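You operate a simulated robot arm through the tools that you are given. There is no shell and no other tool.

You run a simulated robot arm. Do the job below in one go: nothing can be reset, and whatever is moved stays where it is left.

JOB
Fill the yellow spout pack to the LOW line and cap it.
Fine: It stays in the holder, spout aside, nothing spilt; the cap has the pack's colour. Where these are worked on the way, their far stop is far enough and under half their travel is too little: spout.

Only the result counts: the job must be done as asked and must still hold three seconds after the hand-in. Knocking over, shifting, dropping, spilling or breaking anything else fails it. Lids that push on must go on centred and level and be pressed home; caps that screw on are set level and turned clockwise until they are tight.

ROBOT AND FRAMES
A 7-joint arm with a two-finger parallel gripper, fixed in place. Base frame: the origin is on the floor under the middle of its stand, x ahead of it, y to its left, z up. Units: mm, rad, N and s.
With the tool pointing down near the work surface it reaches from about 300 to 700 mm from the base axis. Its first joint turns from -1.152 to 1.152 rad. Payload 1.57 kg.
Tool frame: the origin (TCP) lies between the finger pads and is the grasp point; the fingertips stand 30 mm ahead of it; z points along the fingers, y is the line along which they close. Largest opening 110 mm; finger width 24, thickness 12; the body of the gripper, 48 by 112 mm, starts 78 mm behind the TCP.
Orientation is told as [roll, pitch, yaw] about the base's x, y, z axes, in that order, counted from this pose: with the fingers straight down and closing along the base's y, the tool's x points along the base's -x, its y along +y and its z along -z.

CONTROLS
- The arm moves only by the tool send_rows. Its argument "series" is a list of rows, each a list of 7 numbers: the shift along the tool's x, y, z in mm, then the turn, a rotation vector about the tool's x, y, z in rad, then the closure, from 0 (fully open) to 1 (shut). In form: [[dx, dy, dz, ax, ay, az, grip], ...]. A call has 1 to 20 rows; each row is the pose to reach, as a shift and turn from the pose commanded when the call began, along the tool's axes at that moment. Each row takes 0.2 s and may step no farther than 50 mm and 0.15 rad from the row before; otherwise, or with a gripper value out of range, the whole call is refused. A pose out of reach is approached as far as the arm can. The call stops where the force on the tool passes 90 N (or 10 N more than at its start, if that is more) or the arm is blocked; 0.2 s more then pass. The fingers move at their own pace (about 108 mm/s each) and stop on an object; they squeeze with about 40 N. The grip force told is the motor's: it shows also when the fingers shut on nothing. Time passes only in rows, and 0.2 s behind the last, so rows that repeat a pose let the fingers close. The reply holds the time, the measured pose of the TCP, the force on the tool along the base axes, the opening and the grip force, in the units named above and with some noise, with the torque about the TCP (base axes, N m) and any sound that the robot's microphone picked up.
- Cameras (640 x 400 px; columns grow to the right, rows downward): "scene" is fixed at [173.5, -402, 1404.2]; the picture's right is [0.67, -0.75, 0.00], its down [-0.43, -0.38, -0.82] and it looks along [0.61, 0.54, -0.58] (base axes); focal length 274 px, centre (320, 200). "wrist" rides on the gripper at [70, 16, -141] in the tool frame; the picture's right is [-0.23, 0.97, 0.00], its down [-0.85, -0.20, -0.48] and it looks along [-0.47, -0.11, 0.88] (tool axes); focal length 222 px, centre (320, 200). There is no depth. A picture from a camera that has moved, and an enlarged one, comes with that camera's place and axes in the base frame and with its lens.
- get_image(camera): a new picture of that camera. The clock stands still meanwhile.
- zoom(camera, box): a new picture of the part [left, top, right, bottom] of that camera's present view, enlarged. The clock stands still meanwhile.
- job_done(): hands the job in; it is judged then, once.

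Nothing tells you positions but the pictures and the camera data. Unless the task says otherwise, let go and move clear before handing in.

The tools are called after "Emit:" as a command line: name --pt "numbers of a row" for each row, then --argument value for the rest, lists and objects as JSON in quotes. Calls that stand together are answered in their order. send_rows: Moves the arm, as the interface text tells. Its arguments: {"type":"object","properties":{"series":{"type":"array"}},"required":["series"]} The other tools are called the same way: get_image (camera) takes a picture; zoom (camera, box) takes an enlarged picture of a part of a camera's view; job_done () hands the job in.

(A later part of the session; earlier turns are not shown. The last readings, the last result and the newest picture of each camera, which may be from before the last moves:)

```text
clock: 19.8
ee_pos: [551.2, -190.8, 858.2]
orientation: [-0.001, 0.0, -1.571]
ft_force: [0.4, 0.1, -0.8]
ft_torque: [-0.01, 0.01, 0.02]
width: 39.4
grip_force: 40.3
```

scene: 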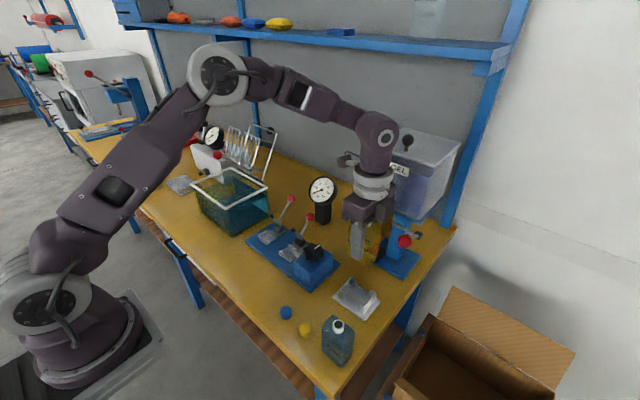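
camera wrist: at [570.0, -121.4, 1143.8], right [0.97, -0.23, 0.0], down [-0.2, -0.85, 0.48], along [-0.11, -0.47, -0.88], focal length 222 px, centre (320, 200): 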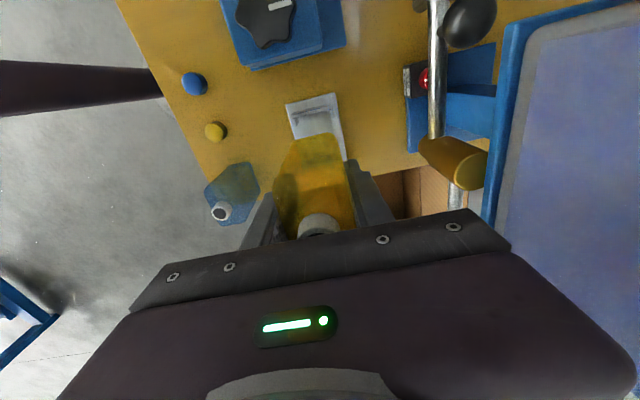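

Emit:
send_rows --pt "0 0 1 0 0 0 1.0" --pt "0 0 2 0 0 0 1.0" --pt "0 0 2 0 0 0 1.0"

Emit:
zoom --camera "scene" --box '[325, 235, 405, 315]'

```text
clock: 20.6
ee_pos: [551.3, -192.3, 856.7]
orientation: [0.002, 0.002, -1.57]
ft_force: [-2.5, 0.8, 14.6]
ft_torque: [0.17, 0.14, 0.0]
width: 39.4
grip_force: 40.2
```

```text
5.00 times, centred on (365, 275) of scene
camera zoom: at [173.2, -401.9, 1404.3], right [0.67, -0.75, 0.0], down [-0.43, -0.38, -0.82], along [0.61, 0.54, -0.58], focal length 1370 px, centre (95, -175)
```

zoom: 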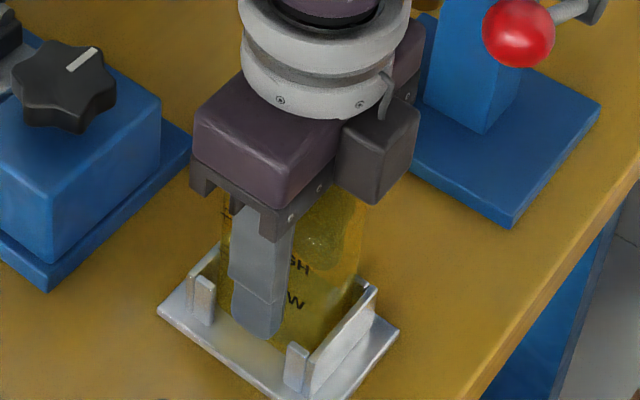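

The pack has touched down (15 N). I'll release, open the fingers and lift straight up, then check.

Emit:
send_rows --pt "0 0 -1 0 0 0 0.6" --pt "0 0 -1 0 0 0 0.5" --pt "0 0 -1 0 0 0 0.4" --pt "0 0 -1 0 0 0 0.33" --pt "0 0 -10 0 0 0 0.33" --pt "0 0 -40 0 0 0 0.33" --pt "0 0 -80 0 0 0 0.33" --pt "0 0 -120 0 0 0 0.33" --pt "0 0 -150 0 0 0 0.33" --pt "0 0 -150 0 0 0 0.33"

Emit:
zoom --camera "scene" --box '[325, 235, 405, 315]'

Emit:
get_image --camera "wrist"

```text
clock: 22.8
ee_pos: [553.5, -191.7, 1009.4]
orientation: [0.001, -0.001, -1.57]
ft_force: [0.5, -1.0, -0.5]
ft_torque: [-0.02, -0.02, 0.0]
width: 73.8
grip_force: 0.1
```

```text
5.00 times, centred on (365, 275) of scene
camera zoom: at [173.5, -402.0, 1404.2], right [0.67, -0.75, 0.0], down [-0.43, -0.38, -0.82], along [0.61, 0.54, -0.58], focal length 1370 px, centre (95, -175)
```

zoom: 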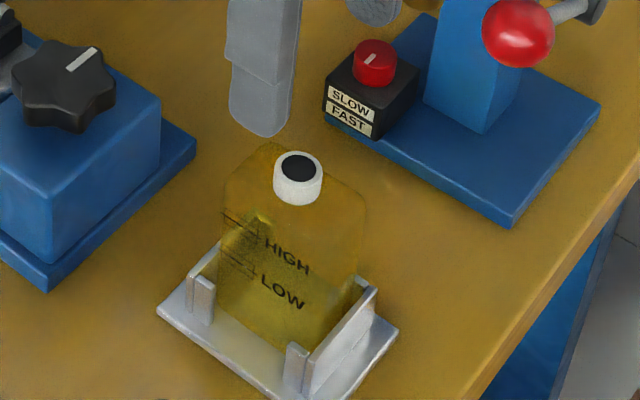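

```text
taken
camera wrist: at [570.8, -122.9, 1150.7], right [0.97, -0.23, 0.0], down [-0.2, -0.85, 0.48], along [-0.11, -0.47, -0.88], focal length 222 px, centre (320, 200)
```

wrist: 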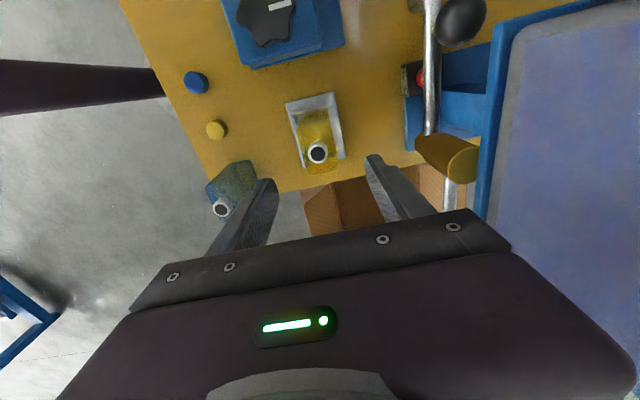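

The pack stands upright in the holder. Next is the spout: I'll retreat, turn the wrist back, and tilt the tool forward so I can approach the spout knob horizontally without hitting the tank.

Emit:
send_rows --pt "4 -10 -10 0 0 -0.14 0.33" --pt "8 -20 -20 0 0 -0.28 0.33" --pt "12 -30 -30 0 0 -0.42 0.33" --pt "16 -40 -40 0 0 -0.56 0.33" --pt "20 -50 -50 0 0 -0.7 0.33" --pt "24 -60 -60 0 0 -0.84 0.33" --pt "28 -70 -70 0 0 -0.98 0.33" --pt "32 -80 -70 0 0 -1.12 0.33" --pt "36 -90 -70 0 0 -1.26 0.33" --pt "41 -103 -70 0 0 -1.4 0.33" --pt "41 -103 -70 0 0 -1.5 0.33" --pt "41 -103 -70 0 0 -1.5708 0.33" --pt "41 -103 -70 0 0 -1.5708 0.33"

Emit:
get_image --camera "wrist"

```text
clock: 25.6
ee_pos: [449.4, -150.4, 1077.1]
orientation: [0.0, -0.001, 0.001]
ft_force: [-0.2, -0.2, -0.3]
ft_torque: [-0.03, 0.0, 0.01]
width: 73.6
grip_force: 0.0
```

```text
taken
camera wrist: at [379.8, -134.9, 1218.3], right [0.23, 0.97, 0.0], down [0.86, -0.2, 0.48], along [0.47, -0.11, -0.88], focal length 222 px, centre (320, 200)
```

wrist: 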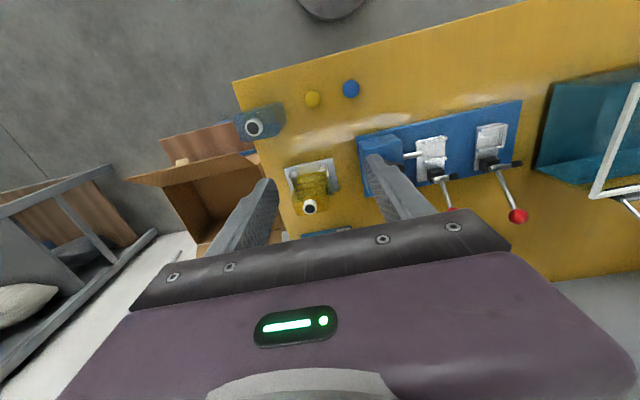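

Emit:
zoom --camera "wrist" --box '[270, 150, 350, 220]'

Emit:
send_rows --pt "-5 4 5 0 -0.13 0 0.33" --pt "-10 8 10 0 -0.26 0 0.33" --pt "-15 12 18 0 -0.39 0 0.33" --pt "-20 16 26 0 -0.52 0 0.33" --pt "-25 20 36 0 -0.65 0 0.33" --pt "-30 24 46 0 -0.78 0 0.33" --pt "-35 28 56 0 -0.91 0 0.33" --pt "-40 32 66 0 -1.04 0 0.33" --pt "-50 37 76 0 -1.15 0 0.33" --pt "-60 37 80 0 -1.2 0 0.33" --pt "-60 37 80 0 -1.2 0 0.33"

Emit:
get_image --camera "wrist"

Emit:
get_image --camera "scene"

```text
5.71 times, centred on (310, 185) of wrist
camera zoom: at [379.8, -134.9, 1218.3], right [0.23, 0.97, 0.0], down [0.86, -0.2, 0.48], along [0.47, -0.11, -0.88], focal length 1269 px, centre (377, 286)
```

zoom: 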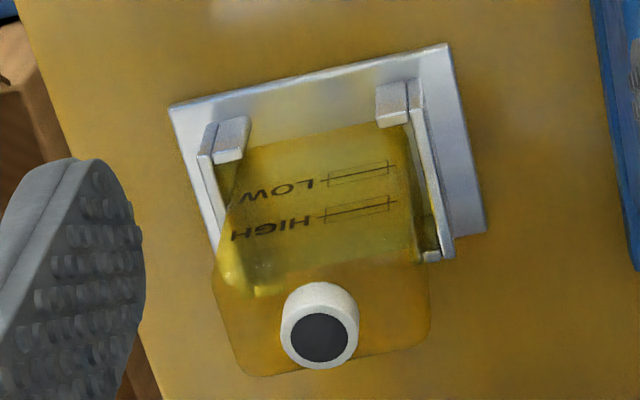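

```text
clock: 28.0
ee_pos: [534.3, -119.9, 993.8]
orientation: [0.0, -1.202, -0.003]
ft_force: [1.2, -0.2, 0.0]
ft_torque: [0.03, -0.03, -0.02]
width: 73.5
grip_force: 0.0
out of reach, approached as far as the arm can: row 6, 7, 8, 9, 10, 11
```

```text
taken
camera wrist: at [378.5, -105.7, 980.2], right [0.08, 0.97, 0.21], down [-0.14, -0.2, 0.97], along [0.99, -0.11, 0.12], focal length 222 px, centre (320, 200)
```

wrist: 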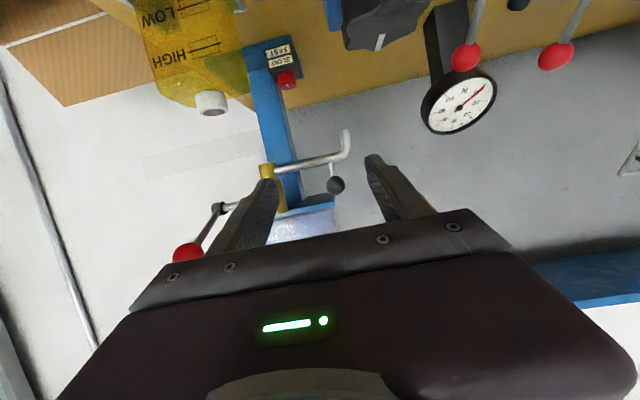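

```text
taken
```

scene: 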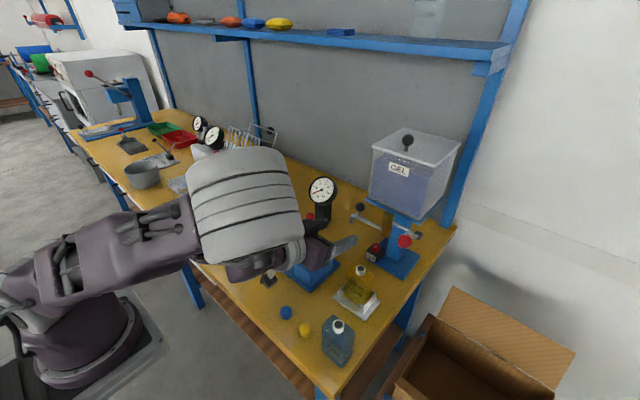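

The tilted view now faces the dispenser (upside down). The arm got as near as it could to that pose; let me zoom for accurate knob, tube, tray heights.

Emit:
zoom --camera "wrist" --box '[250, 110, 380, 240]'

Emit:
zoom --camera "wrist" --box '[130, 0, 330, 130]'

Emit:
zoom --camera "scene" --box '[310, 190, 430, 290]'

```text
3.08 times, centred on (315, 175) of wrist
camera zoom: at [378.5, -105.7, 980.2], right [0.08, 0.97, 0.21], down [-0.14, -0.2, 0.97], along [0.99, -0.11, 0.12], focal length 684 px, centre (335, 277)
```

zoom: 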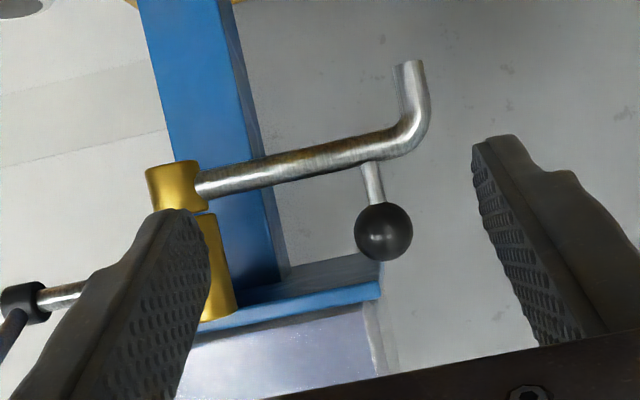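

```text
3.08 times, centred on (230, 65) of wrist
camera zoom: at [378.5, -105.7, 980.2], right [0.08, 0.97, 0.21], down [-0.14, -0.2, 0.97], along [0.99, -0.11, 0.12], focal length 684 px, centre (597, 615)
```

zoom: 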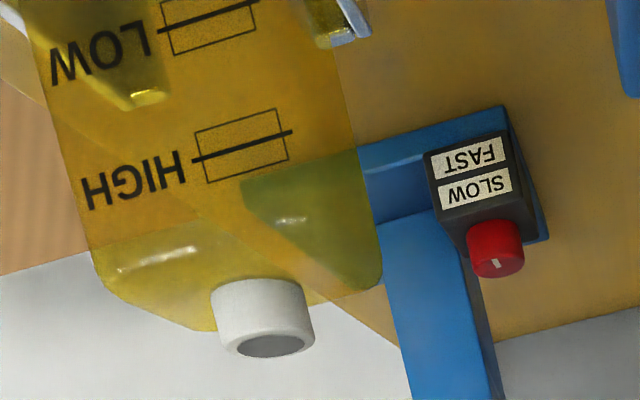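

```text
4.00 times, centred on (370, 240) of scene
camera zoom: at [173.5, -402.0, 1404.2], right [0.67, -0.75, 0.0], down [-0.43, -0.38, -0.82], along [0.61, 0.54, -0.58], focal length 1096 px, centre (120, 40)
```

zoom: 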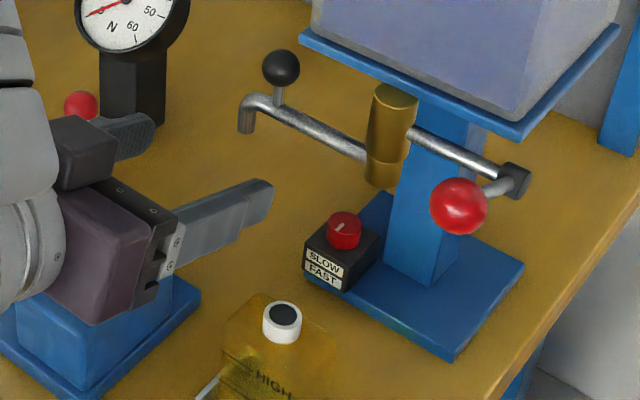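

Key geometry: knob ≈(652,-113,996), tube top z≈973, tray underside ≈1017, spout tip bottom ≈935, pack spout top ≈914. The LOW mark has a tolerance box around its line. Now I'll approach the knob (and see how the reference pose behaves after the clipped move).

Emit:
send_rows --pt "-12 0 17 0 0 0 0.55" --pt "-24 0 34 0 0 0 0.55" --pt "-35.6 0 50.6 0 0 0 0.55" --pt "-35.6 0 50.6 0 0 0 0.55"

Emit:
get_image --camera "wrist"

```text
clock: 29.0
ee_pos: [595.8, -120.6, 1007.6]
orientation: [0.0, -1.2, 0.001]
ft_force: [0.3, -0.5, -0.5]
ft_torque: [-0.01, 0.01, -0.05]
width: 49.8
grip_force: 0.0
```

```text
taken
camera wrist: at [439.5, -104.4, 994.4], right [0.08, 0.97, 0.21], down [-0.14, -0.2, 0.97], along [0.99, -0.11, 0.12], focal length 222 px, centre (320, 200)
```

wrist: 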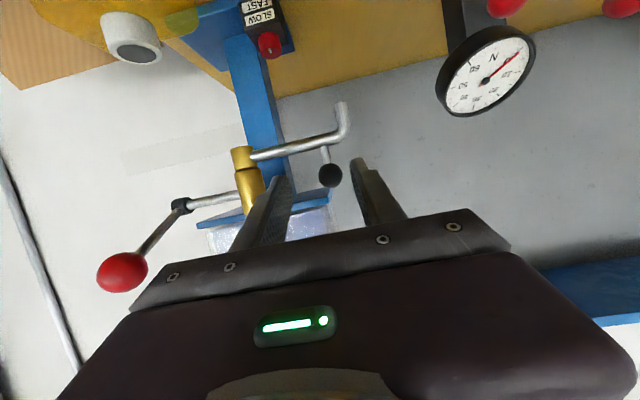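

Emit:
zoom --camera "wrist" --box '[270, 80, 410, 220]'

Emit:
zoom --camera "scene" --box '[330, 185, 430, 265]'

```text
2.86 times, centred on (340, 150) of wrist
camera zoom: at [439.5, -104.4, 994.4], right [0.08, 0.97, 0.21], down [-0.14, -0.2, 0.97], along [0.99, -0.11, 0.12], focal length 635 px, centre (263, 343)
```

zoom: 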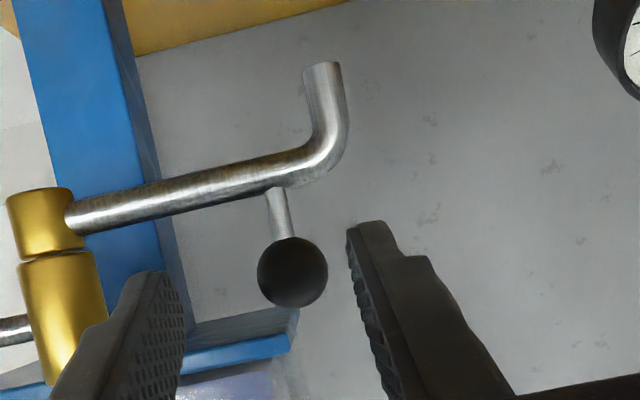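

```text
5.00 times, centred on (380, 225) of scene
camera zoom: at [173.5, -402.0, 1404.2], right [0.67, -0.75, 0.0], down [-0.43, -0.38, -0.82], along [0.61, 0.54, -0.58], focal length 1370 px, centre (20, 75)
```

zoom: 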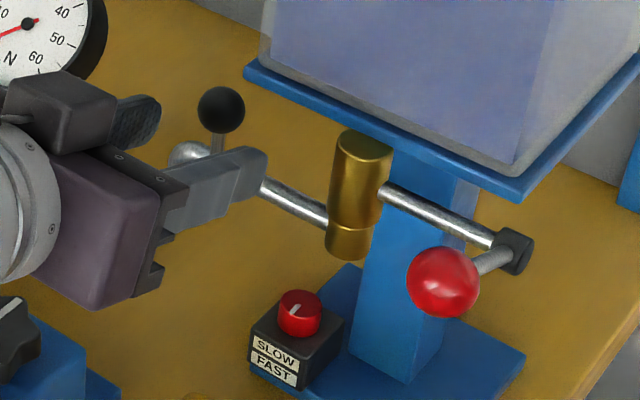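

Knob refined to about (652,-113.4,997). I'll slide the open fingers around it.

Emit:
send_rows --pt "0 7 0 0 0 0 0.55" --pt "-4 7.2 15 0 0 0 0.55" --pt "-7 7.2 30 0 0 0 0.55" --pt "-10.1 7.2 42.7 0 0 0 0.55" --pt "-10.1 7.2 42.7 0 0 0 0.55"

Emit:
zoom --camera "wrist" --box '[240, 80, 400, 220]'

Emit:
zoom --camera "scene" --box '[330, 185, 430, 265]'

```text
clock: 30.2
ee_pos: [639.1, -112.4, 1001.9]
orientation: [0.001, -1.201, -0.002]
ft_force: [-0.3, -0.2, -0.4]
ft_torque: [0.0, 0.01, 0.05]
width: 49.5
grip_force: 0.1
```

```text
2.86 times, centred on (320, 150) of wrist
camera zoom: at [482.3, -97.3, 989.2], right [0.08, 0.97, 0.21], down [-0.14, -0.2, 0.97], along [0.99, -0.11, 0.12], focal length 635 px, centre (320, 343)
```

zoom: 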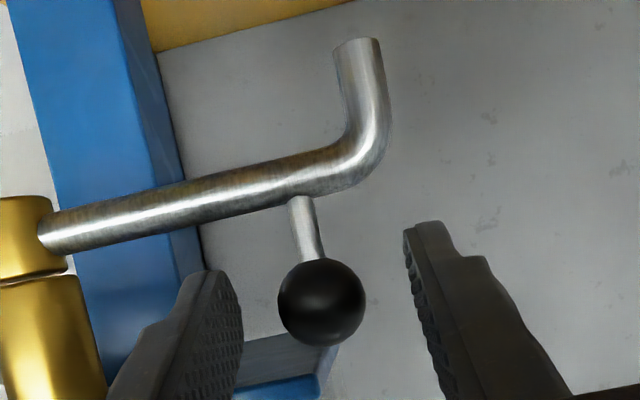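

```text
5.00 times, centred on (380, 225) of scene
camera zoom: at [173.5, -402.0, 1404.2], right [0.67, -0.75, 0.0], down [-0.43, -0.38, -0.82], along [0.61, 0.54, -0.58], focal length 1370 px, centre (20, 75)
```

zoom: 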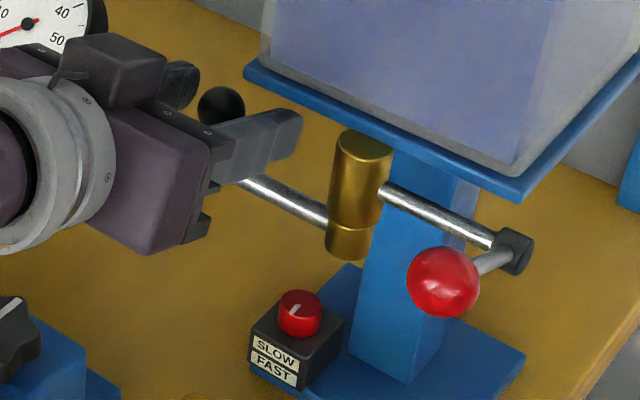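

Ball is centred between the fingers. Closing on it.

Emit:
send_rows --pt "0 -0.8 0 0 0 0 0.65" --pt "0 -0.8 0 0 0 0 0.75" --pt "0 -0.8 0 0 0 0 0.85" --pt "0 -0.8 0 0 0 0 1.0" --pt "0 -0.8 0 0 0 0 1.0"

Emit:
zoom --camera "wrist" --box '[240, 80, 400, 220]'

```text
clock: 31.4
ee_pos: [639.4, -112.4, 1002.1]
orientation: [0.002, -1.198, 0.001]
ft_force: [-0.1, 10.8, -1.1]
ft_torque: [0.06, 0.03, 0.1]
width: 22.6
grip_force: 35.8
```

```text
2.86 times, centred on (320, 150) of wrist
camera zoom: at [482.5, -97.3, 989.4], right [0.08, 0.97, 0.21], down [-0.14, -0.2, 0.97], along [0.99, -0.11, 0.12], focal length 635 px, centre (320, 343)
```

zoom: 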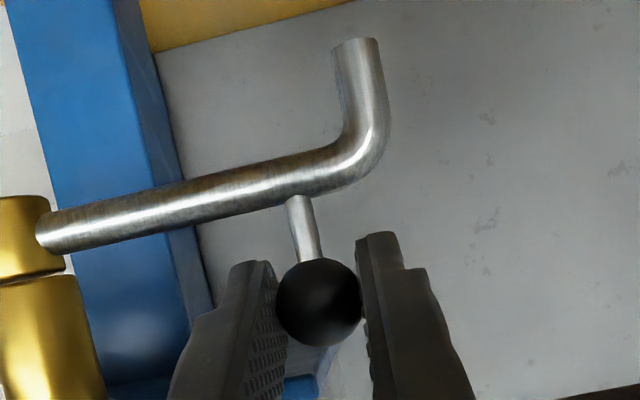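

Gripped (22.6 mm) with a slight sideways preload that I'll relax. Now I start swinging the spout along its arc (pivot ≈(652,-191), radius ≈78), first 20°.

Emit:
send_rows --pt "0 1 0 0 0 0 1.0" --pt "2.5 0.7 -6.3 0 0 0 1.0" --pt "4.9 -0.2 -12.6 0 0 0 1.0" --pt "7.3 -1.7 -18.8 0 0 0 1.0" --pt "9.7 -3.7 -24.9 0 0 0 1.0" --pt "9.7 -3.7 -24.9 0 0 0 1.0"

Emit:
zoom --camera "wrist" --box '[200, 60, 400, 220]'

Emit:
zoom --camera "scene" --box '[330, 185, 430, 265]'

```text
clock: 32.8
ee_pos: [612.5, -114.7, 1002.5]
orientation: [0.003, -1.2, 0.0]
ft_force: [-1.7, 12.0, -7.6]
ft_torque: [0.06, -0.08, 0.34]
width: 23.0
grip_force: 35.6
```

```text
2.50 times, centred on (300, 140) of wrist
camera zoom: at [456.1, -100.7, 989.7], right [0.08, 0.97, 0.21], down [-0.13, -0.2, 0.97], along [0.99, -0.11, 0.11], focal length 555 px, centre (370, 350)
```

zoom: 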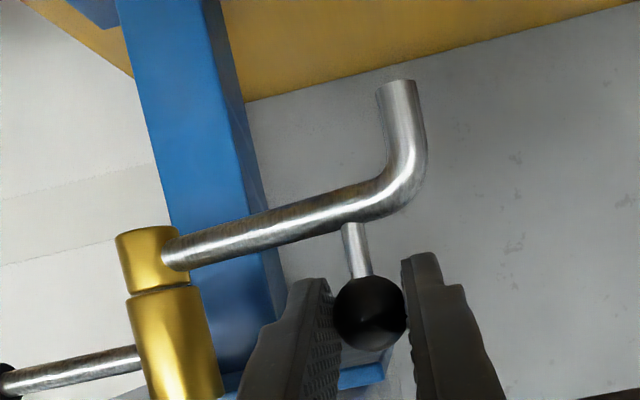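

```text
5.00 times, centred on (380, 225) of scene
camera zoom: at [173.6, -401.6, 1404.3], right [0.67, -0.75, 0.0], down [-0.43, -0.38, -0.82], along [0.61, 0.54, -0.58], focal length 1370 px, centre (20, 75)
```

zoom: 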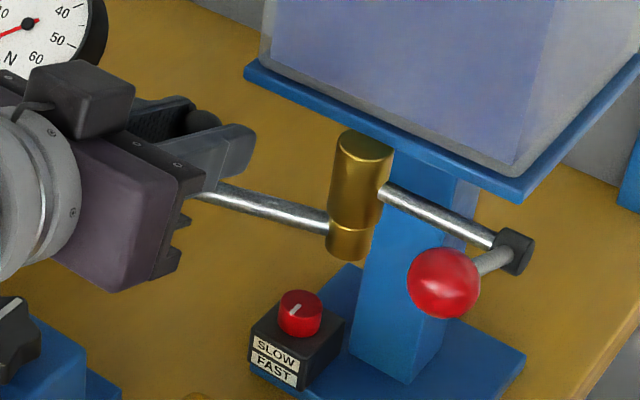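

The spout follows. There's a 12 N outward preload, so my arc is slightly too tight; I'll ease outward and check the force.

Emit:
send_rows --pt "0 1.5 0 0 0 0 1.0" --pt "0 1.5 0 0 0 0 1.0"

```text
clock: 33.4
ee_pos: [613.2, -116.2, 1003.1]
orientation: [-0.001, -1.201, 0.0]
ft_force: [-3.9, 6.2, -1.4]
ft_torque: [0.02, 0.23, 0.01]
width: 22.8
grip_force: 35.4
```

Emit:
send_rows --pt "1.9 -0.6 -4.8 0 0 0 1.0" --pt "3.8 -2.6 -9.7 0 0 0 1.0" --pt "5.3 -4.8 -13.7 0 0 0 1.0" --pt "6.8 -7.2 -17.6 0 0 0 1.0" --pt "8.5 -10.3 -21.8 0 0 0 1.0" --pt "10.1 -13.7 -26 0 0 0 1.0" --pt "11.4 -17 -29.3 0 0 0 1.0" --pt "12.7 -20.4 -32.6 0 0 0 1.0" --pt "12.7 -20.4 -32.6 0 0 0 1.0"

Emit:
zoom --camera "wrist" --box '[200, 60, 400, 220]'

```text
clock: 35.4
ee_pos: [575.9, -134.2, 1001.7]
orientation: [0.0, -1.201, -0.001]
ft_force: [-7.8, 12.7, 4.1]
ft_torque: [0.04, -0.08, 0.49]
width: 23.0
grip_force: 34.9
```

```text
2.50 times, centred on (300, 140) of wrist
camera zoom: at [419.7, -119.6, 989.4], right [0.08, 0.97, 0.21], down [-0.14, -0.2, 0.97], along [0.99, -0.11, 0.12], focal length 555 px, centre (370, 350)
```

zoom: 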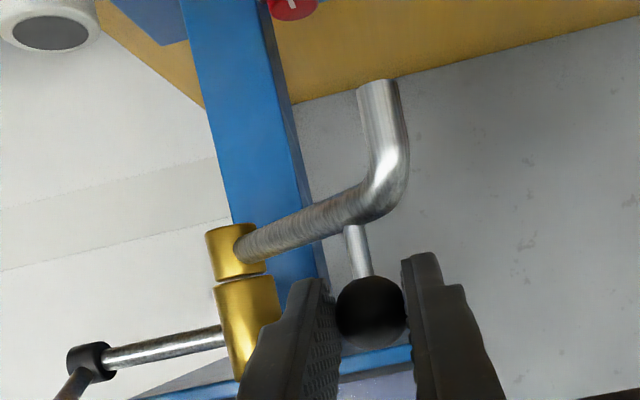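

Emit:
send_rows --pt "0.7 1.6 -1.8 0 0 0 1.0" --pt "1.4 -2 -3.6 0 0 0 1.0" --pt "2.1 -5.6 -5.4 0 0 0 1.0" --pt "3.1 -9.7 -8 0 0 0 1.0" --pt "4.1 -13.9 -10.5 0 0 0 1.0" --pt "4.1 -13.9 -10.5 0 0 0 1.0"

Emit:
zoom --camera "wrist" --box '[200, 60, 400, 220]'

```text
clock: 36.8
ee_pos: [565.0, -148.9, 1002.0]
orientation: [-0.001, -1.202, 0.0]
ft_force: [-1.7, 4.6, -0.4]
ft_torque: [-0.03, -0.15, 0.35]
width: 22.9
grip_force: 35.2
```

```text
2.50 times, centred on (300, 140) of wrist
camera zoom: at [408.5, -134.0, 989.2], right [0.08, 0.97, 0.21], down [-0.14, -0.2, 0.97], along [0.99, -0.11, 0.12], focal length 555 px, centre (370, 350)
```

zoom: 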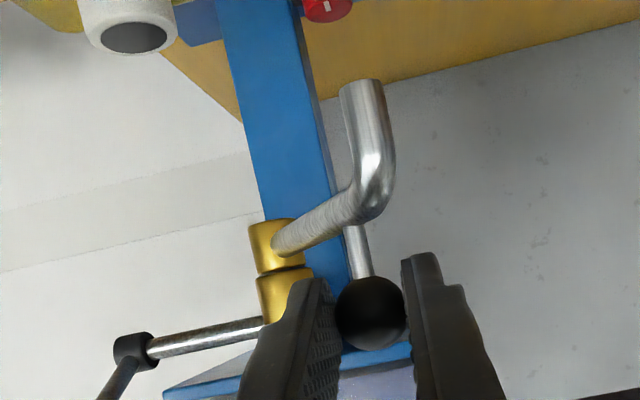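

Emit:
send_rows --pt "0.6 -3.2 -1.6 0 0 0 1.0" --pt "1.2 -6.3 -3.1 0 0 0 1.0" --pt "2.2 -13 -5.7 0 0 0 1.0" --pt "3.0 -19.8 -7.6 0 0 0 1.0" --pt "3.6 -26.8 -9.1 0 0 0 1.0" --pt "3.6 -26.8 -9.1 0 0 0 1.0"

Emit:
get_image --camera "wrist"

Emit:
zoom --camera "scene" --box '[310, 195, 430, 315]'

```text
clock: 38.2
ee_pos: [555.9, -176.0, 1001.9]
orientation: [0.001, -1.199, -0.001]
ft_force: [-2.5, 3.4, 3.3]
ft_torque: [-0.01, 0.05, 0.26]
width: 22.6
grip_force: 35.7
```

```text
taken
camera wrist: at [399.6, -160.9, 989.2], right [0.08, 0.97, 0.21], down [-0.14, -0.2, 0.97], along [0.99, -0.11, 0.12], focal length 222 px, centre (320, 200)
```

wrist: 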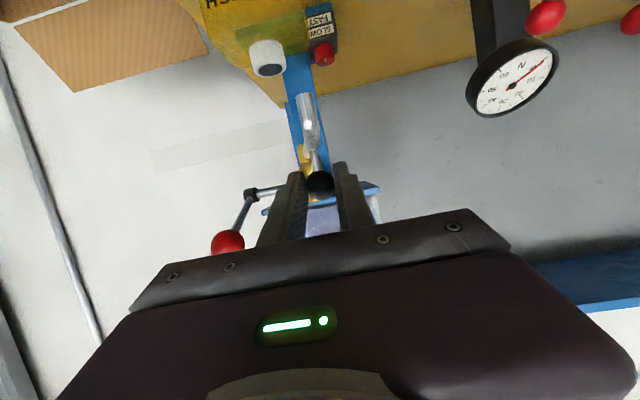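

```text
3.33 times, centred on (370, 255) of scene
camera zoom: at [173.4, -401.9, 1404.2], right [0.67, -0.75, 0.0], down [-0.43, -0.38, -0.82], along [0.61, 0.54, -0.58], focal length 913 px, centre (153, 17)
```

zoom: 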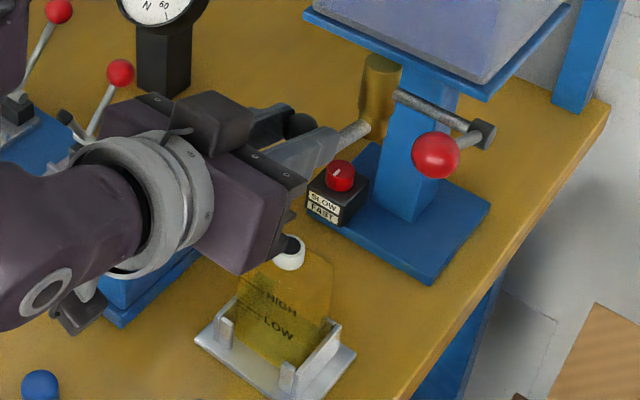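

Emit:
send_rows --pt "0.1 -3.6 -0.3 0 0 0 1.0" --pt "0.2 -7 -0.6 0 0 0 1.0" --pt "0.3 -10.6 -0.9 0 0 0 1.0" --pt "0.4 -13 -1.1 0 0 0 1.0" --pt "0.4 -13 -1.1 0 0 0 1.0"

Emit:
get_image --camera "wrist"

Emit:
zoom --camera "scene" --box '[310, 195, 430, 315]'

Emit:
zoom --camera "wrist" --box '[220, 0, 380, 160]'

```text
clock: 39.4
ee_pos: [555.3, -190.0, 1001.9]
orientation: [-0.003, -1.199, 0.001]
ft_force: [-0.4, 2.7, 3.9]
ft_torque: [0.01, -0.09, 0.31]
width: 23.0
grip_force: 35.5
```

```text
taken
camera wrist: at [398.5, -174.3, 989.0], right [0.08, 0.97, 0.21], down [-0.14, -0.2, 0.97], along [0.99, -0.11, 0.12], focal length 222 px, centre (320, 200)
```

wrist: 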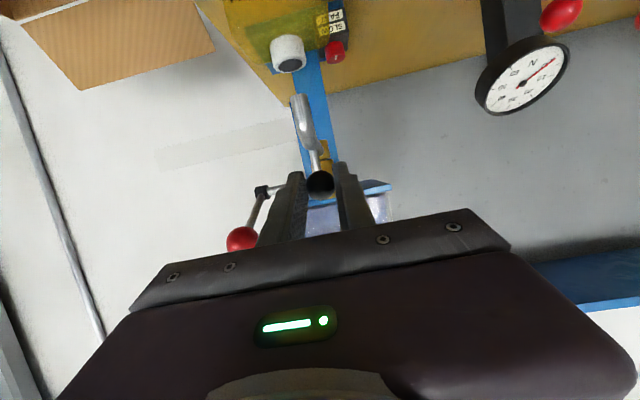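

```text
3.33 times, centred on (370, 255) of scene
camera zoom: at [173.4, -401.9, 1404.2], right [0.67, -0.75, 0.0], down [-0.43, -0.38, -0.82], along [0.61, 0.54, -0.58], focal length 913 px, centre (153, 17)
```

zoom: 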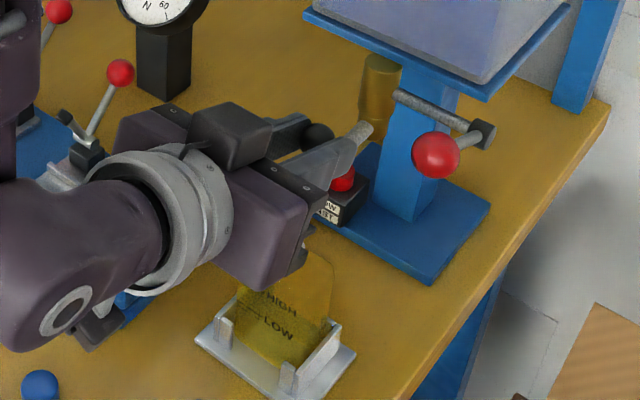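

```text
2.50 times, centred on (300, 80) of wrist
camera zoom: at [398.5, -174.3, 989.0], right [0.08, 0.97, 0.21], down [-0.14, -0.2, 0.97], along [0.99, -0.11, 0.12], focal length 555 px, centre (370, 500)
```

zoom: 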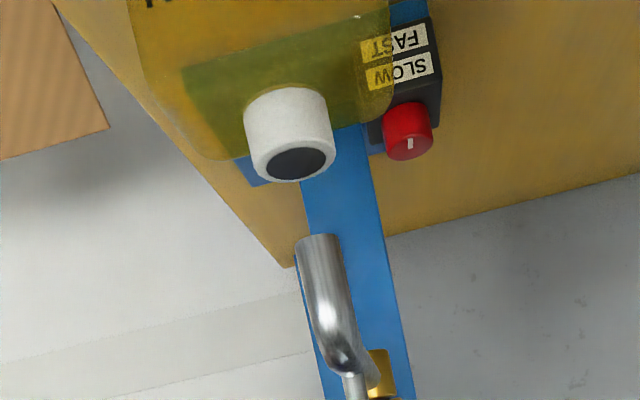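

Spout tip y and pack spout y agree within about 1 mm. I'll release the knob, back off along the finger axis, and check the tip's x alignment from the scene camera.

Emit:
send_rows --pt "0 0 0 0 0 0 0.8" --pt "0 0 0 0 0 0 0.65" --pt "0 0 0 0 0 0 0.6" --pt "0 0 -20 0 0 0 0.6" --pt "0 0 -50 0 0 0 0.6" --pt "-15 0 -70 0 0 0 0.6" --pt "-15 0 -70 0 0 0 0.6"

Emit:
get_image --camera "wrist"

Emit:
zoom --camera "scene" --box '[310, 195, 430, 315]'

```text
clock: 41.0
ee_pos: [505.1, -194.3, 1044.8]
orientation: [0.001, -1.199, 0.0]
ft_force: [0.0, -0.1, 1.2]
ft_torque: [0.01, -0.03, 0.0]
width: 44.0
grip_force: 0.1
out of reach, approached as far as the arm can: row 6, 7
```

```text
taken
camera wrist: at [349.1, -179.8, 1031.9], right [0.08, 0.97, 0.21], down [-0.14, -0.2, 0.97], along [0.99, -0.11, 0.12], focal length 222 px, centre (320, 200)
```

wrist: 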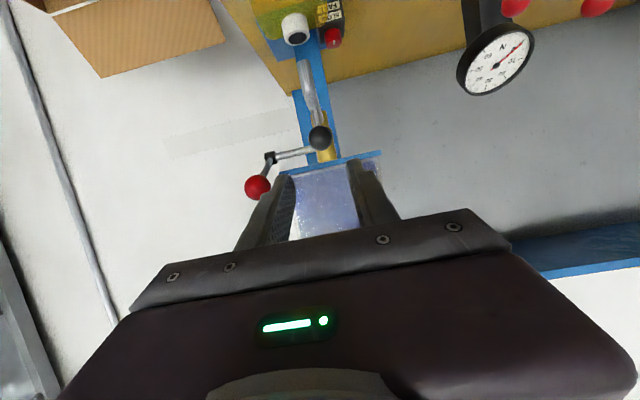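

```text
3.33 times, centred on (370, 255) of scene
camera zoom: at [173.5, -402.0, 1404.2], right [0.67, -0.75, 0.0], down [-0.43, -0.38, -0.82], along [0.61, 0.54, -0.58], focal length 913 px, centre (153, 17)
```

zoom: 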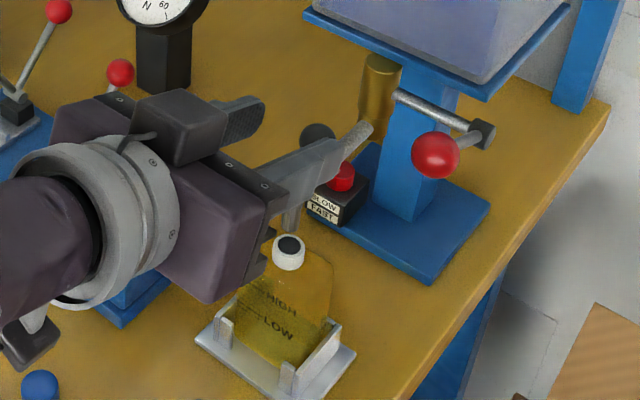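

Emit:
zoom --camera "scene" --box '[345, 225, 385, 275]'

Emit:
zoom --camera "wrist" --box '[220, 0, 400, 220]'

```text
8.00 times, centred on (365, 250) of scene
camera zoom: at [173.5, -402.0, 1404.2], right [0.67, -0.75, 0.0], down [-0.43, -0.38, -0.82], along [0.61, 0.54, -0.58], focal length 2192 px, centre (-40, -200)
```

zoom: 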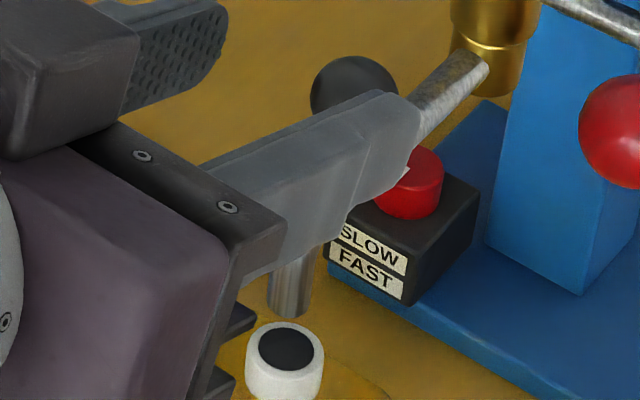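

```text
1.82 times, centred on (310, 110) of wrist
camera zoom: at [349.1, -179.8, 1031.9], right [0.08, 0.97, 0.21], down [-0.14, -0.2, 0.97], along [0.99, -0.11, 0.12], focal length 404 px, centre (338, 364)
```

zoom: 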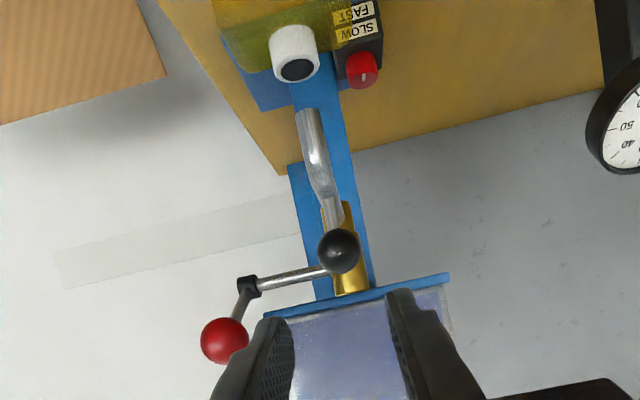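

The spout tip is over the pack's opening (within ~3 mm). Next, the lever: ball ≈(577,-266.6,1030), hinge ≈(655,-268,995). I'll re-pose the tool steeper and position above and in front of the ball.

Emit:
send_rows --pt "-20 -3 4 0 0.1 0 0.4" --pt "-40 -8 8 0 0.2 0 0.4" --pt "-55 -18 10 0 0.3 0 0.4" --pt "-64 -30 12 0 0.4 0 0.4" --pt "-64 -42 12.7 0 0.5 0 0.4" --pt "-64 -54 12.7 0 0.6 0 0.4" --pt "-64 -66 12.7 0 0.7 0 0.4" --pt "-64 -73 12.7 0 0.8 0 0.4" --pt "-64 -73 12.7 0 0.8 0 0.4"

Emit:
get_image --camera "wrist"

Emit:
get_image --camera "scene"

```text
clock: 43.0
ee_pos: [539.8, -269.5, 1099.4]
orientation: [0.0, -0.399, -0.001]
ft_force: [-0.1, 0.3, 0.6]
ft_torque: [0.0, 0.02, -0.01]
width: 65.9
grip_force: 0.1
```

```text
taken
camera wrist: at [422.0, -253.5, 1203.0], right [0.21, 0.97, 0.09], down [0.6, -0.2, 0.77], along [0.77, -0.11, -0.63], focal length 222 px, centre (320, 200)
```

wrist: 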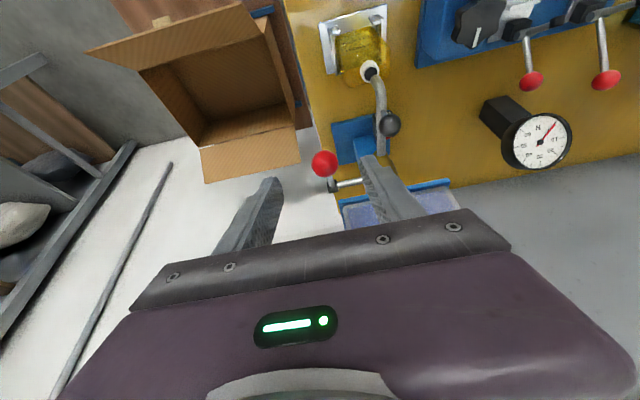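

```text
taken
```

scene: 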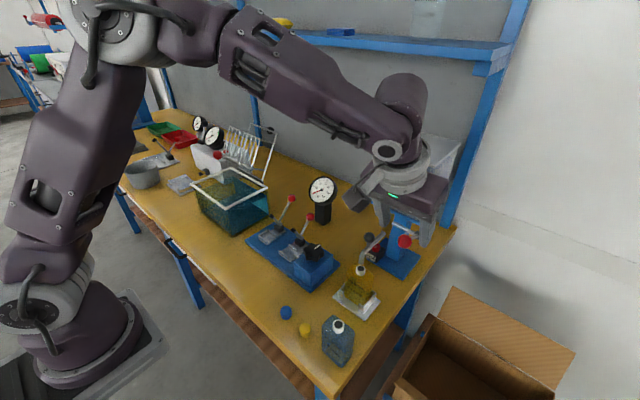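

Emit:
zoom --camera "scene" --box '[325, 225, 425, 325]'

Emit:
zoom --camera "wrist" --box '[300, 0, 460, 210]'

```text
4.00 times, centred on (375, 275) of scene
camera zoom: at [173.5, -402.0, 1404.2], right [0.67, -0.75, 0.0], down [-0.43, -0.38, -0.82], along [0.61, 0.54, -0.58], focal length 1096 px, centre (100, -100)
```

zoom: 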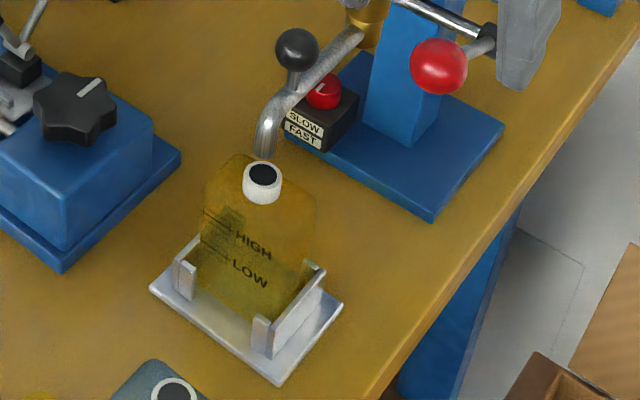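

```text
1.90 times, centred on (380, 105) of wrist
camera zoom: at [422.0, -253.5, 1203.0], right [0.21, 0.97, 0.09], down [0.6, -0.2, 0.77], along [0.77, -0.11, -0.63], focal length 423 px, centre (206, 381)
```

zoom: 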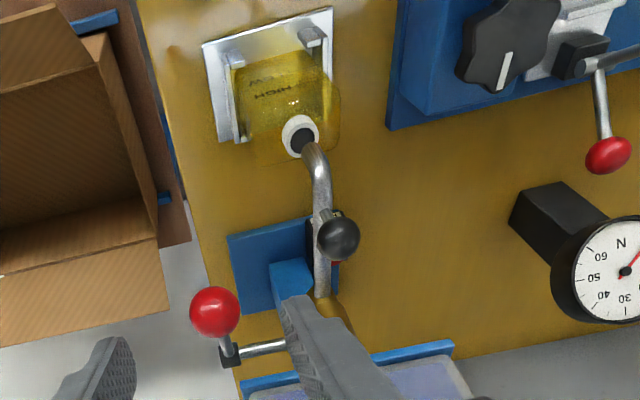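

I'll zoom tightly at the spout tip over the pack's opening to verify x alignment.

Emit:
zoom --camera "wrist" --box '[345, 50, 405, 100]'

Emit:
zoom --camera "scene" --box '[370, 230, 410, 280]'

Emit:
zoom --camera "scene" --box '[375, 225, 435, 265]'

Emit:
zoom --camera "scene" --box '[345, 250, 395, 300]'

```text
8.00 times, centred on (375, 75) of wrist
camera zoom: at [422.0, -253.5, 1203.0], right [0.21, 0.97, 0.09], down [0.6, -0.2, 0.77], along [0.77, -0.11, -0.63], focal length 1777 px, centre (-120, 1200)
```

zoom: 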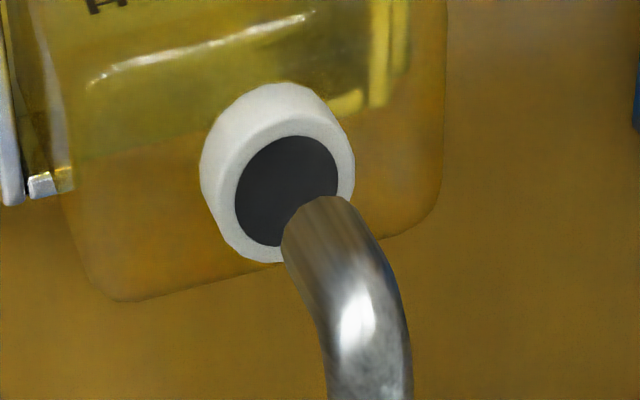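

```text
8.00 times, centred on (390, 255) of scene
camera zoom: at [173.5, -402.0, 1404.2], right [0.67, -0.75, 0.0], down [-0.43, -0.38, -0.82], along [0.61, 0.54, -0.58], focal length 2192 px, centre (-240, -240)
```

zoom: 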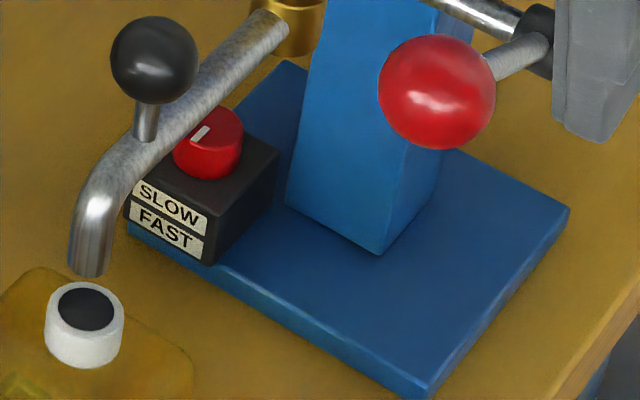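

```text
10.00 times, centred on (405, 245) of scene
camera zoom: at [173.5, -402.0, 1404.2], right [0.67, -0.75, 0.0], down [-0.43, -0.38, -0.82], along [0.61, 0.54, -0.58], focal length 2740 px, centre (-530, -250)
```

zoom: 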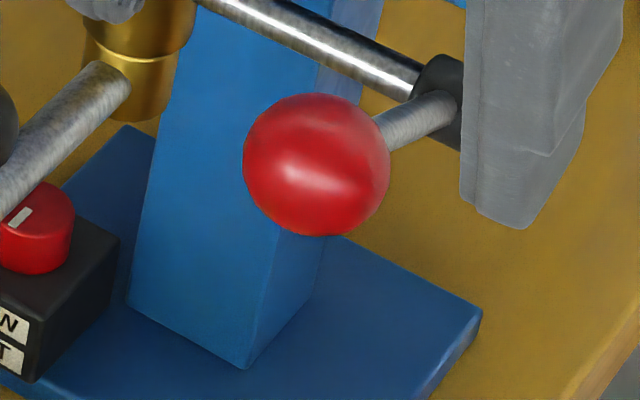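

```text
8.00 times, centred on (370, 275) of scene
camera zoom: at [173.5, -402.0, 1404.2], right [0.67, -0.75, 0.0], down [-0.43, -0.38, -0.82], along [0.61, 0.54, -0.58], focal length 2192 px, centre (-80, -400)
```

zoom: 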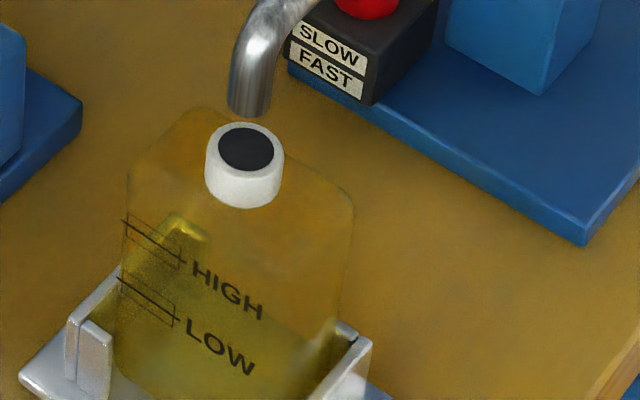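

Tip and opening agree within ~2 mm from both views. The dial pointer faces the front label; I'll leave it and meter by short openings. Now I approach the lever ball with open fingers.

Emit:
send_rows --pt "-3 1 20 0 0 0 0.4" --pt "-6 2 42 0 0 0 0.4" --pt "-7.9 2 63.6 0 0 0 0.4" --pt "-7.9 2 63.6 0 0 0 0.4"

Emit:
get_image --camera "wrist"

Emit:
zoom --camera "scene" --box '[345, 195, 445, 315]'

```text
clock: 44.0
ee_pos: [573.1, -265.5, 1041.7]
orientation: [0.001, -0.4, 0.0]
ft_force: [0.3, -0.3, -0.2]
ft_torque: [-0.01, 0.04, 0.01]
width: 66.1
grip_force: 0.1
```

```text
taken
camera wrist: at [453.6, -251.7, 1145.7], right [0.21, 0.97, 0.09], down [0.6, -0.2, 0.77], along [0.77, -0.11, -0.63], focal length 222 px, centre (320, 200)
```

wrist: 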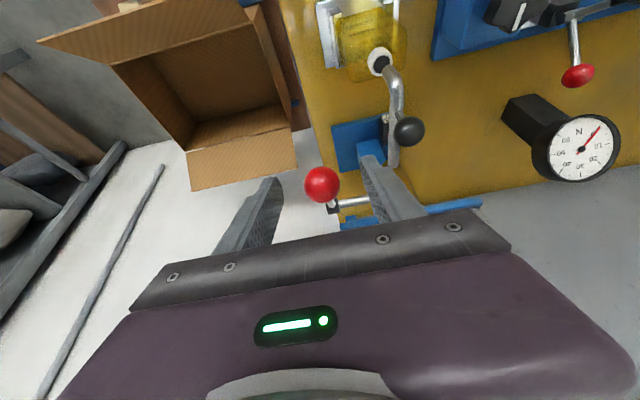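

```text
3.33 times, centred on (395, 255) of scene
camera zoom: at [173.5, -402.0, 1404.2], right [0.67, -0.75, 0.0], down [-0.43, -0.38, -0.82], along [0.61, 0.54, -0.58], focal length 913 px, centre (70, 17)
```

zoom: 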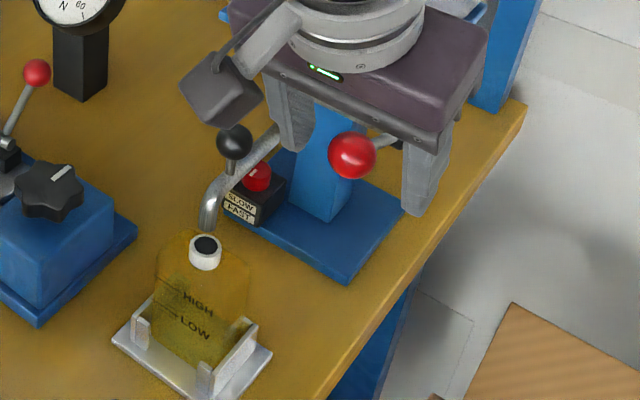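

Ball sits between the fingers. Closing on it now.

Emit:
send_rows --pt "0 -0.5 1 0 0 0 0.55" --pt "0 -0.5 1 0 0 0 0.65" --pt "0 -0.5 1 0 0 0 0.75" --pt "0 -0.5 1 0 0 0 0.9" --pt "0 -0.5 1 0 0 0 1.0" --pt "0 -0.5 1 0 0 0 1.0"

Emit:
zoom --camera "scene" --box '[345, 195, 445, 315]'

```text
clock: 45.4
ee_pos: [573.5, -264.2, 1041.1]
orientation: [0.003, -0.399, 0.0]
ft_force: [-2.3, 18.4, 1.4]
ft_torque: [0.24, -0.01, 0.0]
width: 27.0
grip_force: 37.5
```

```text
3.33 times, centred on (395, 255) of scene
camera zoom: at [173.4, -401.4, 1404.4], right [0.67, -0.75, 0.0], down [-0.43, -0.38, -0.82], along [0.61, 0.54, -0.58], focal length 913 px, centre (70, 17)
```

zoom: 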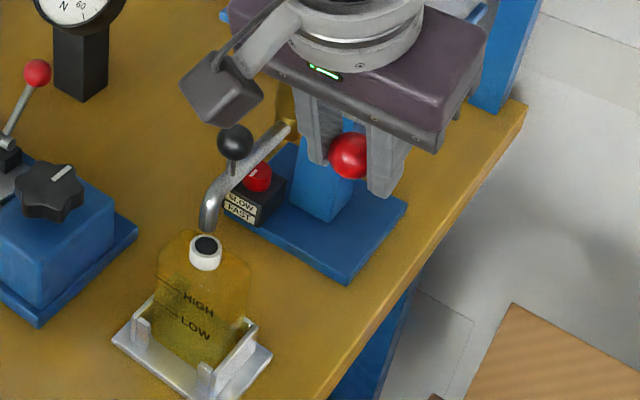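

Gripped, with an 18 N sideways preload; relax it by shifting +y.

Emit:
send_rows --pt "0 1.5 0 0 0 0 1.0" --pt "0 2.2 0 0 0 0 1.0" --pt "0 2.2 0 0 0 0 1.0"

```text
clock: 46.2
ee_pos: [573.4, -265.6, 1042.8]
orientation: [-0.001, -0.399, -0.001]
ft_force: [1.9, 14.0, -3.8]
ft_torque: [0.1, 0.13, 0.01]
width: 27.0
grip_force: 37.5
```

Emit:
send_rows --pt "0 1.5 0 0 0 0 1.0" --pt "0 2.5 0 0 0 0 1.0" --pt "0 2.5 0 0 0 0 1.0"

```text
clock: 47.0
ee_pos: [573.4, -266.5, 1041.7]
orientation: [-0.001, -0.4, -0.002]
ft_force: [20.9, -16.7, -18.4]
ft_torque: [-0.13, 0.23, 0.08]
width: 26.8
grip_force: 38.2
```

Emit:
send_rows --pt "0 -0.6 0 0 0 0 1.0" --pt "0 -1.2 0 0 0 0 1.0" --pt "0 -1.2 0 0 0 0 1.0"

Emit:
zoom --camera "wrist" --box '[240, 0, 440, 220]'

Emit:
zoom --camera "scene" --box '[345, 195, 445, 315]'

```text
clock: 47.8
ee_pos: [572.7, -265.0, 1042.3]
orientation: [0.0, -0.4, 0.0]
ft_force: [11.4, -17.8, -15.9]
ft_torque: [-0.14, 0.15, -0.04]
width: 27.0
grip_force: 38.1
```

```text
1.82 times, centred on (340, 110) of wrist
camera zoom: at [454.8, -249.6, 1145.8], right [0.21, 0.97, 0.09], down [0.6, -0.2, 0.77], along [0.77, -0.11, -0.63], focal length 404 px, centre (284, 364)
```

zoom: 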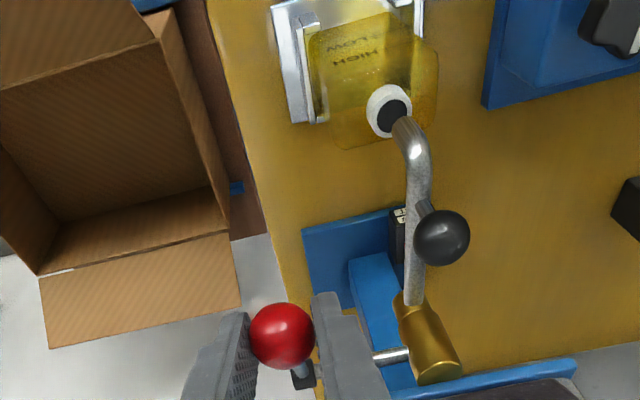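

```text
3.33 times, centred on (395, 255) of scene
camera zoom: at [174.1, -402.6, 1403.9], right [0.67, -0.75, 0.0], down [-0.43, -0.38, -0.82], along [0.61, 0.54, -0.58], focal length 913 px, centre (70, 17)
```

zoom: 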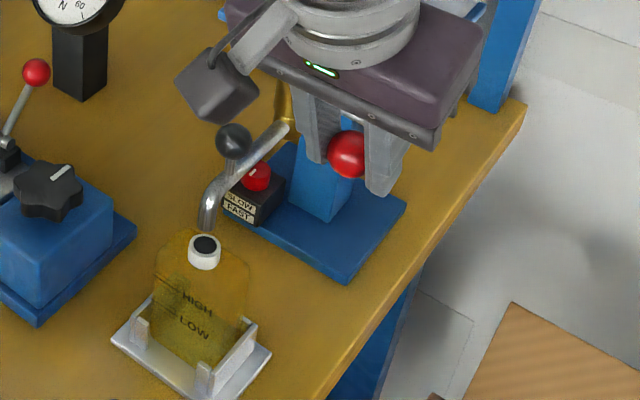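

Emit:
send_rows --pt "-0.3 -0.5 0.7 0 0 0 1.0" --pt "-0.5 -1.0 1.3 0 0 0 1.0" --pt "-0.5 -1.0 1.3 0 0 0 1.0" --pt "-0.5 -1.0 1.3 0 0 0 1.0"

```text
clock: 48.8
ee_pos: [574.1, -265.0, 1042.4]
orientation: [-0.001, -0.401, -0.003]
ft_force: [-18.1, -7.1, 0.3]
ft_torque: [-0.07, 0.16, 0.0]
width: 27.1
grip_force: 37.6
```

Forces are moderate now. I'll test the lever with a small downward rotation (~4°) along its arc and see whether it yields or resists.

Emit:
send_rows --pt "1.6 0 1.1 0 0 0 1.0" --pt "3.0 0 2.5 0 0 0 1.0" --pt "4.5 0 3.8 0 0 0 1.0"

Emit:
zoom --camera "scene" --box '[345, 195, 445, 315]'

```text
clock: 49.6
ee_pos: [572.8, -265.9, 1037.2]
orientation: [-0.003, -0.404, 0.0]
ft_force: [-8.2, -6.4, 16.2]
ft_torque: [-0.06, -0.86, -0.04]
width: 26.9
grip_force: 37.8
```

```text
3.33 times, centred on (395, 255) of scene
camera zoom: at [172.9, -402.0, 1404.2], right [0.67, -0.75, 0.0], down [-0.43, -0.38, -0.82], along [0.61, 0.54, -0.57], focal length 913 px, centre (70, 17)
```

zoom: 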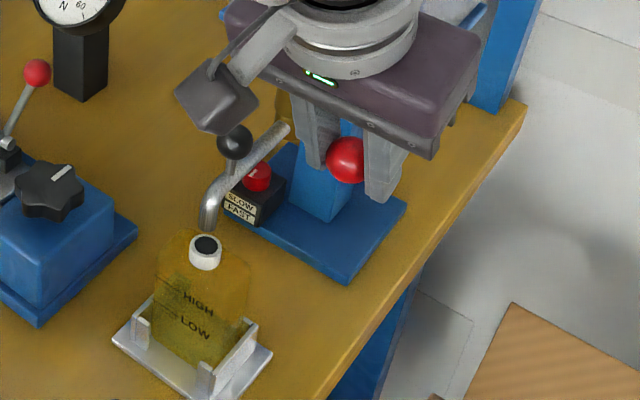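

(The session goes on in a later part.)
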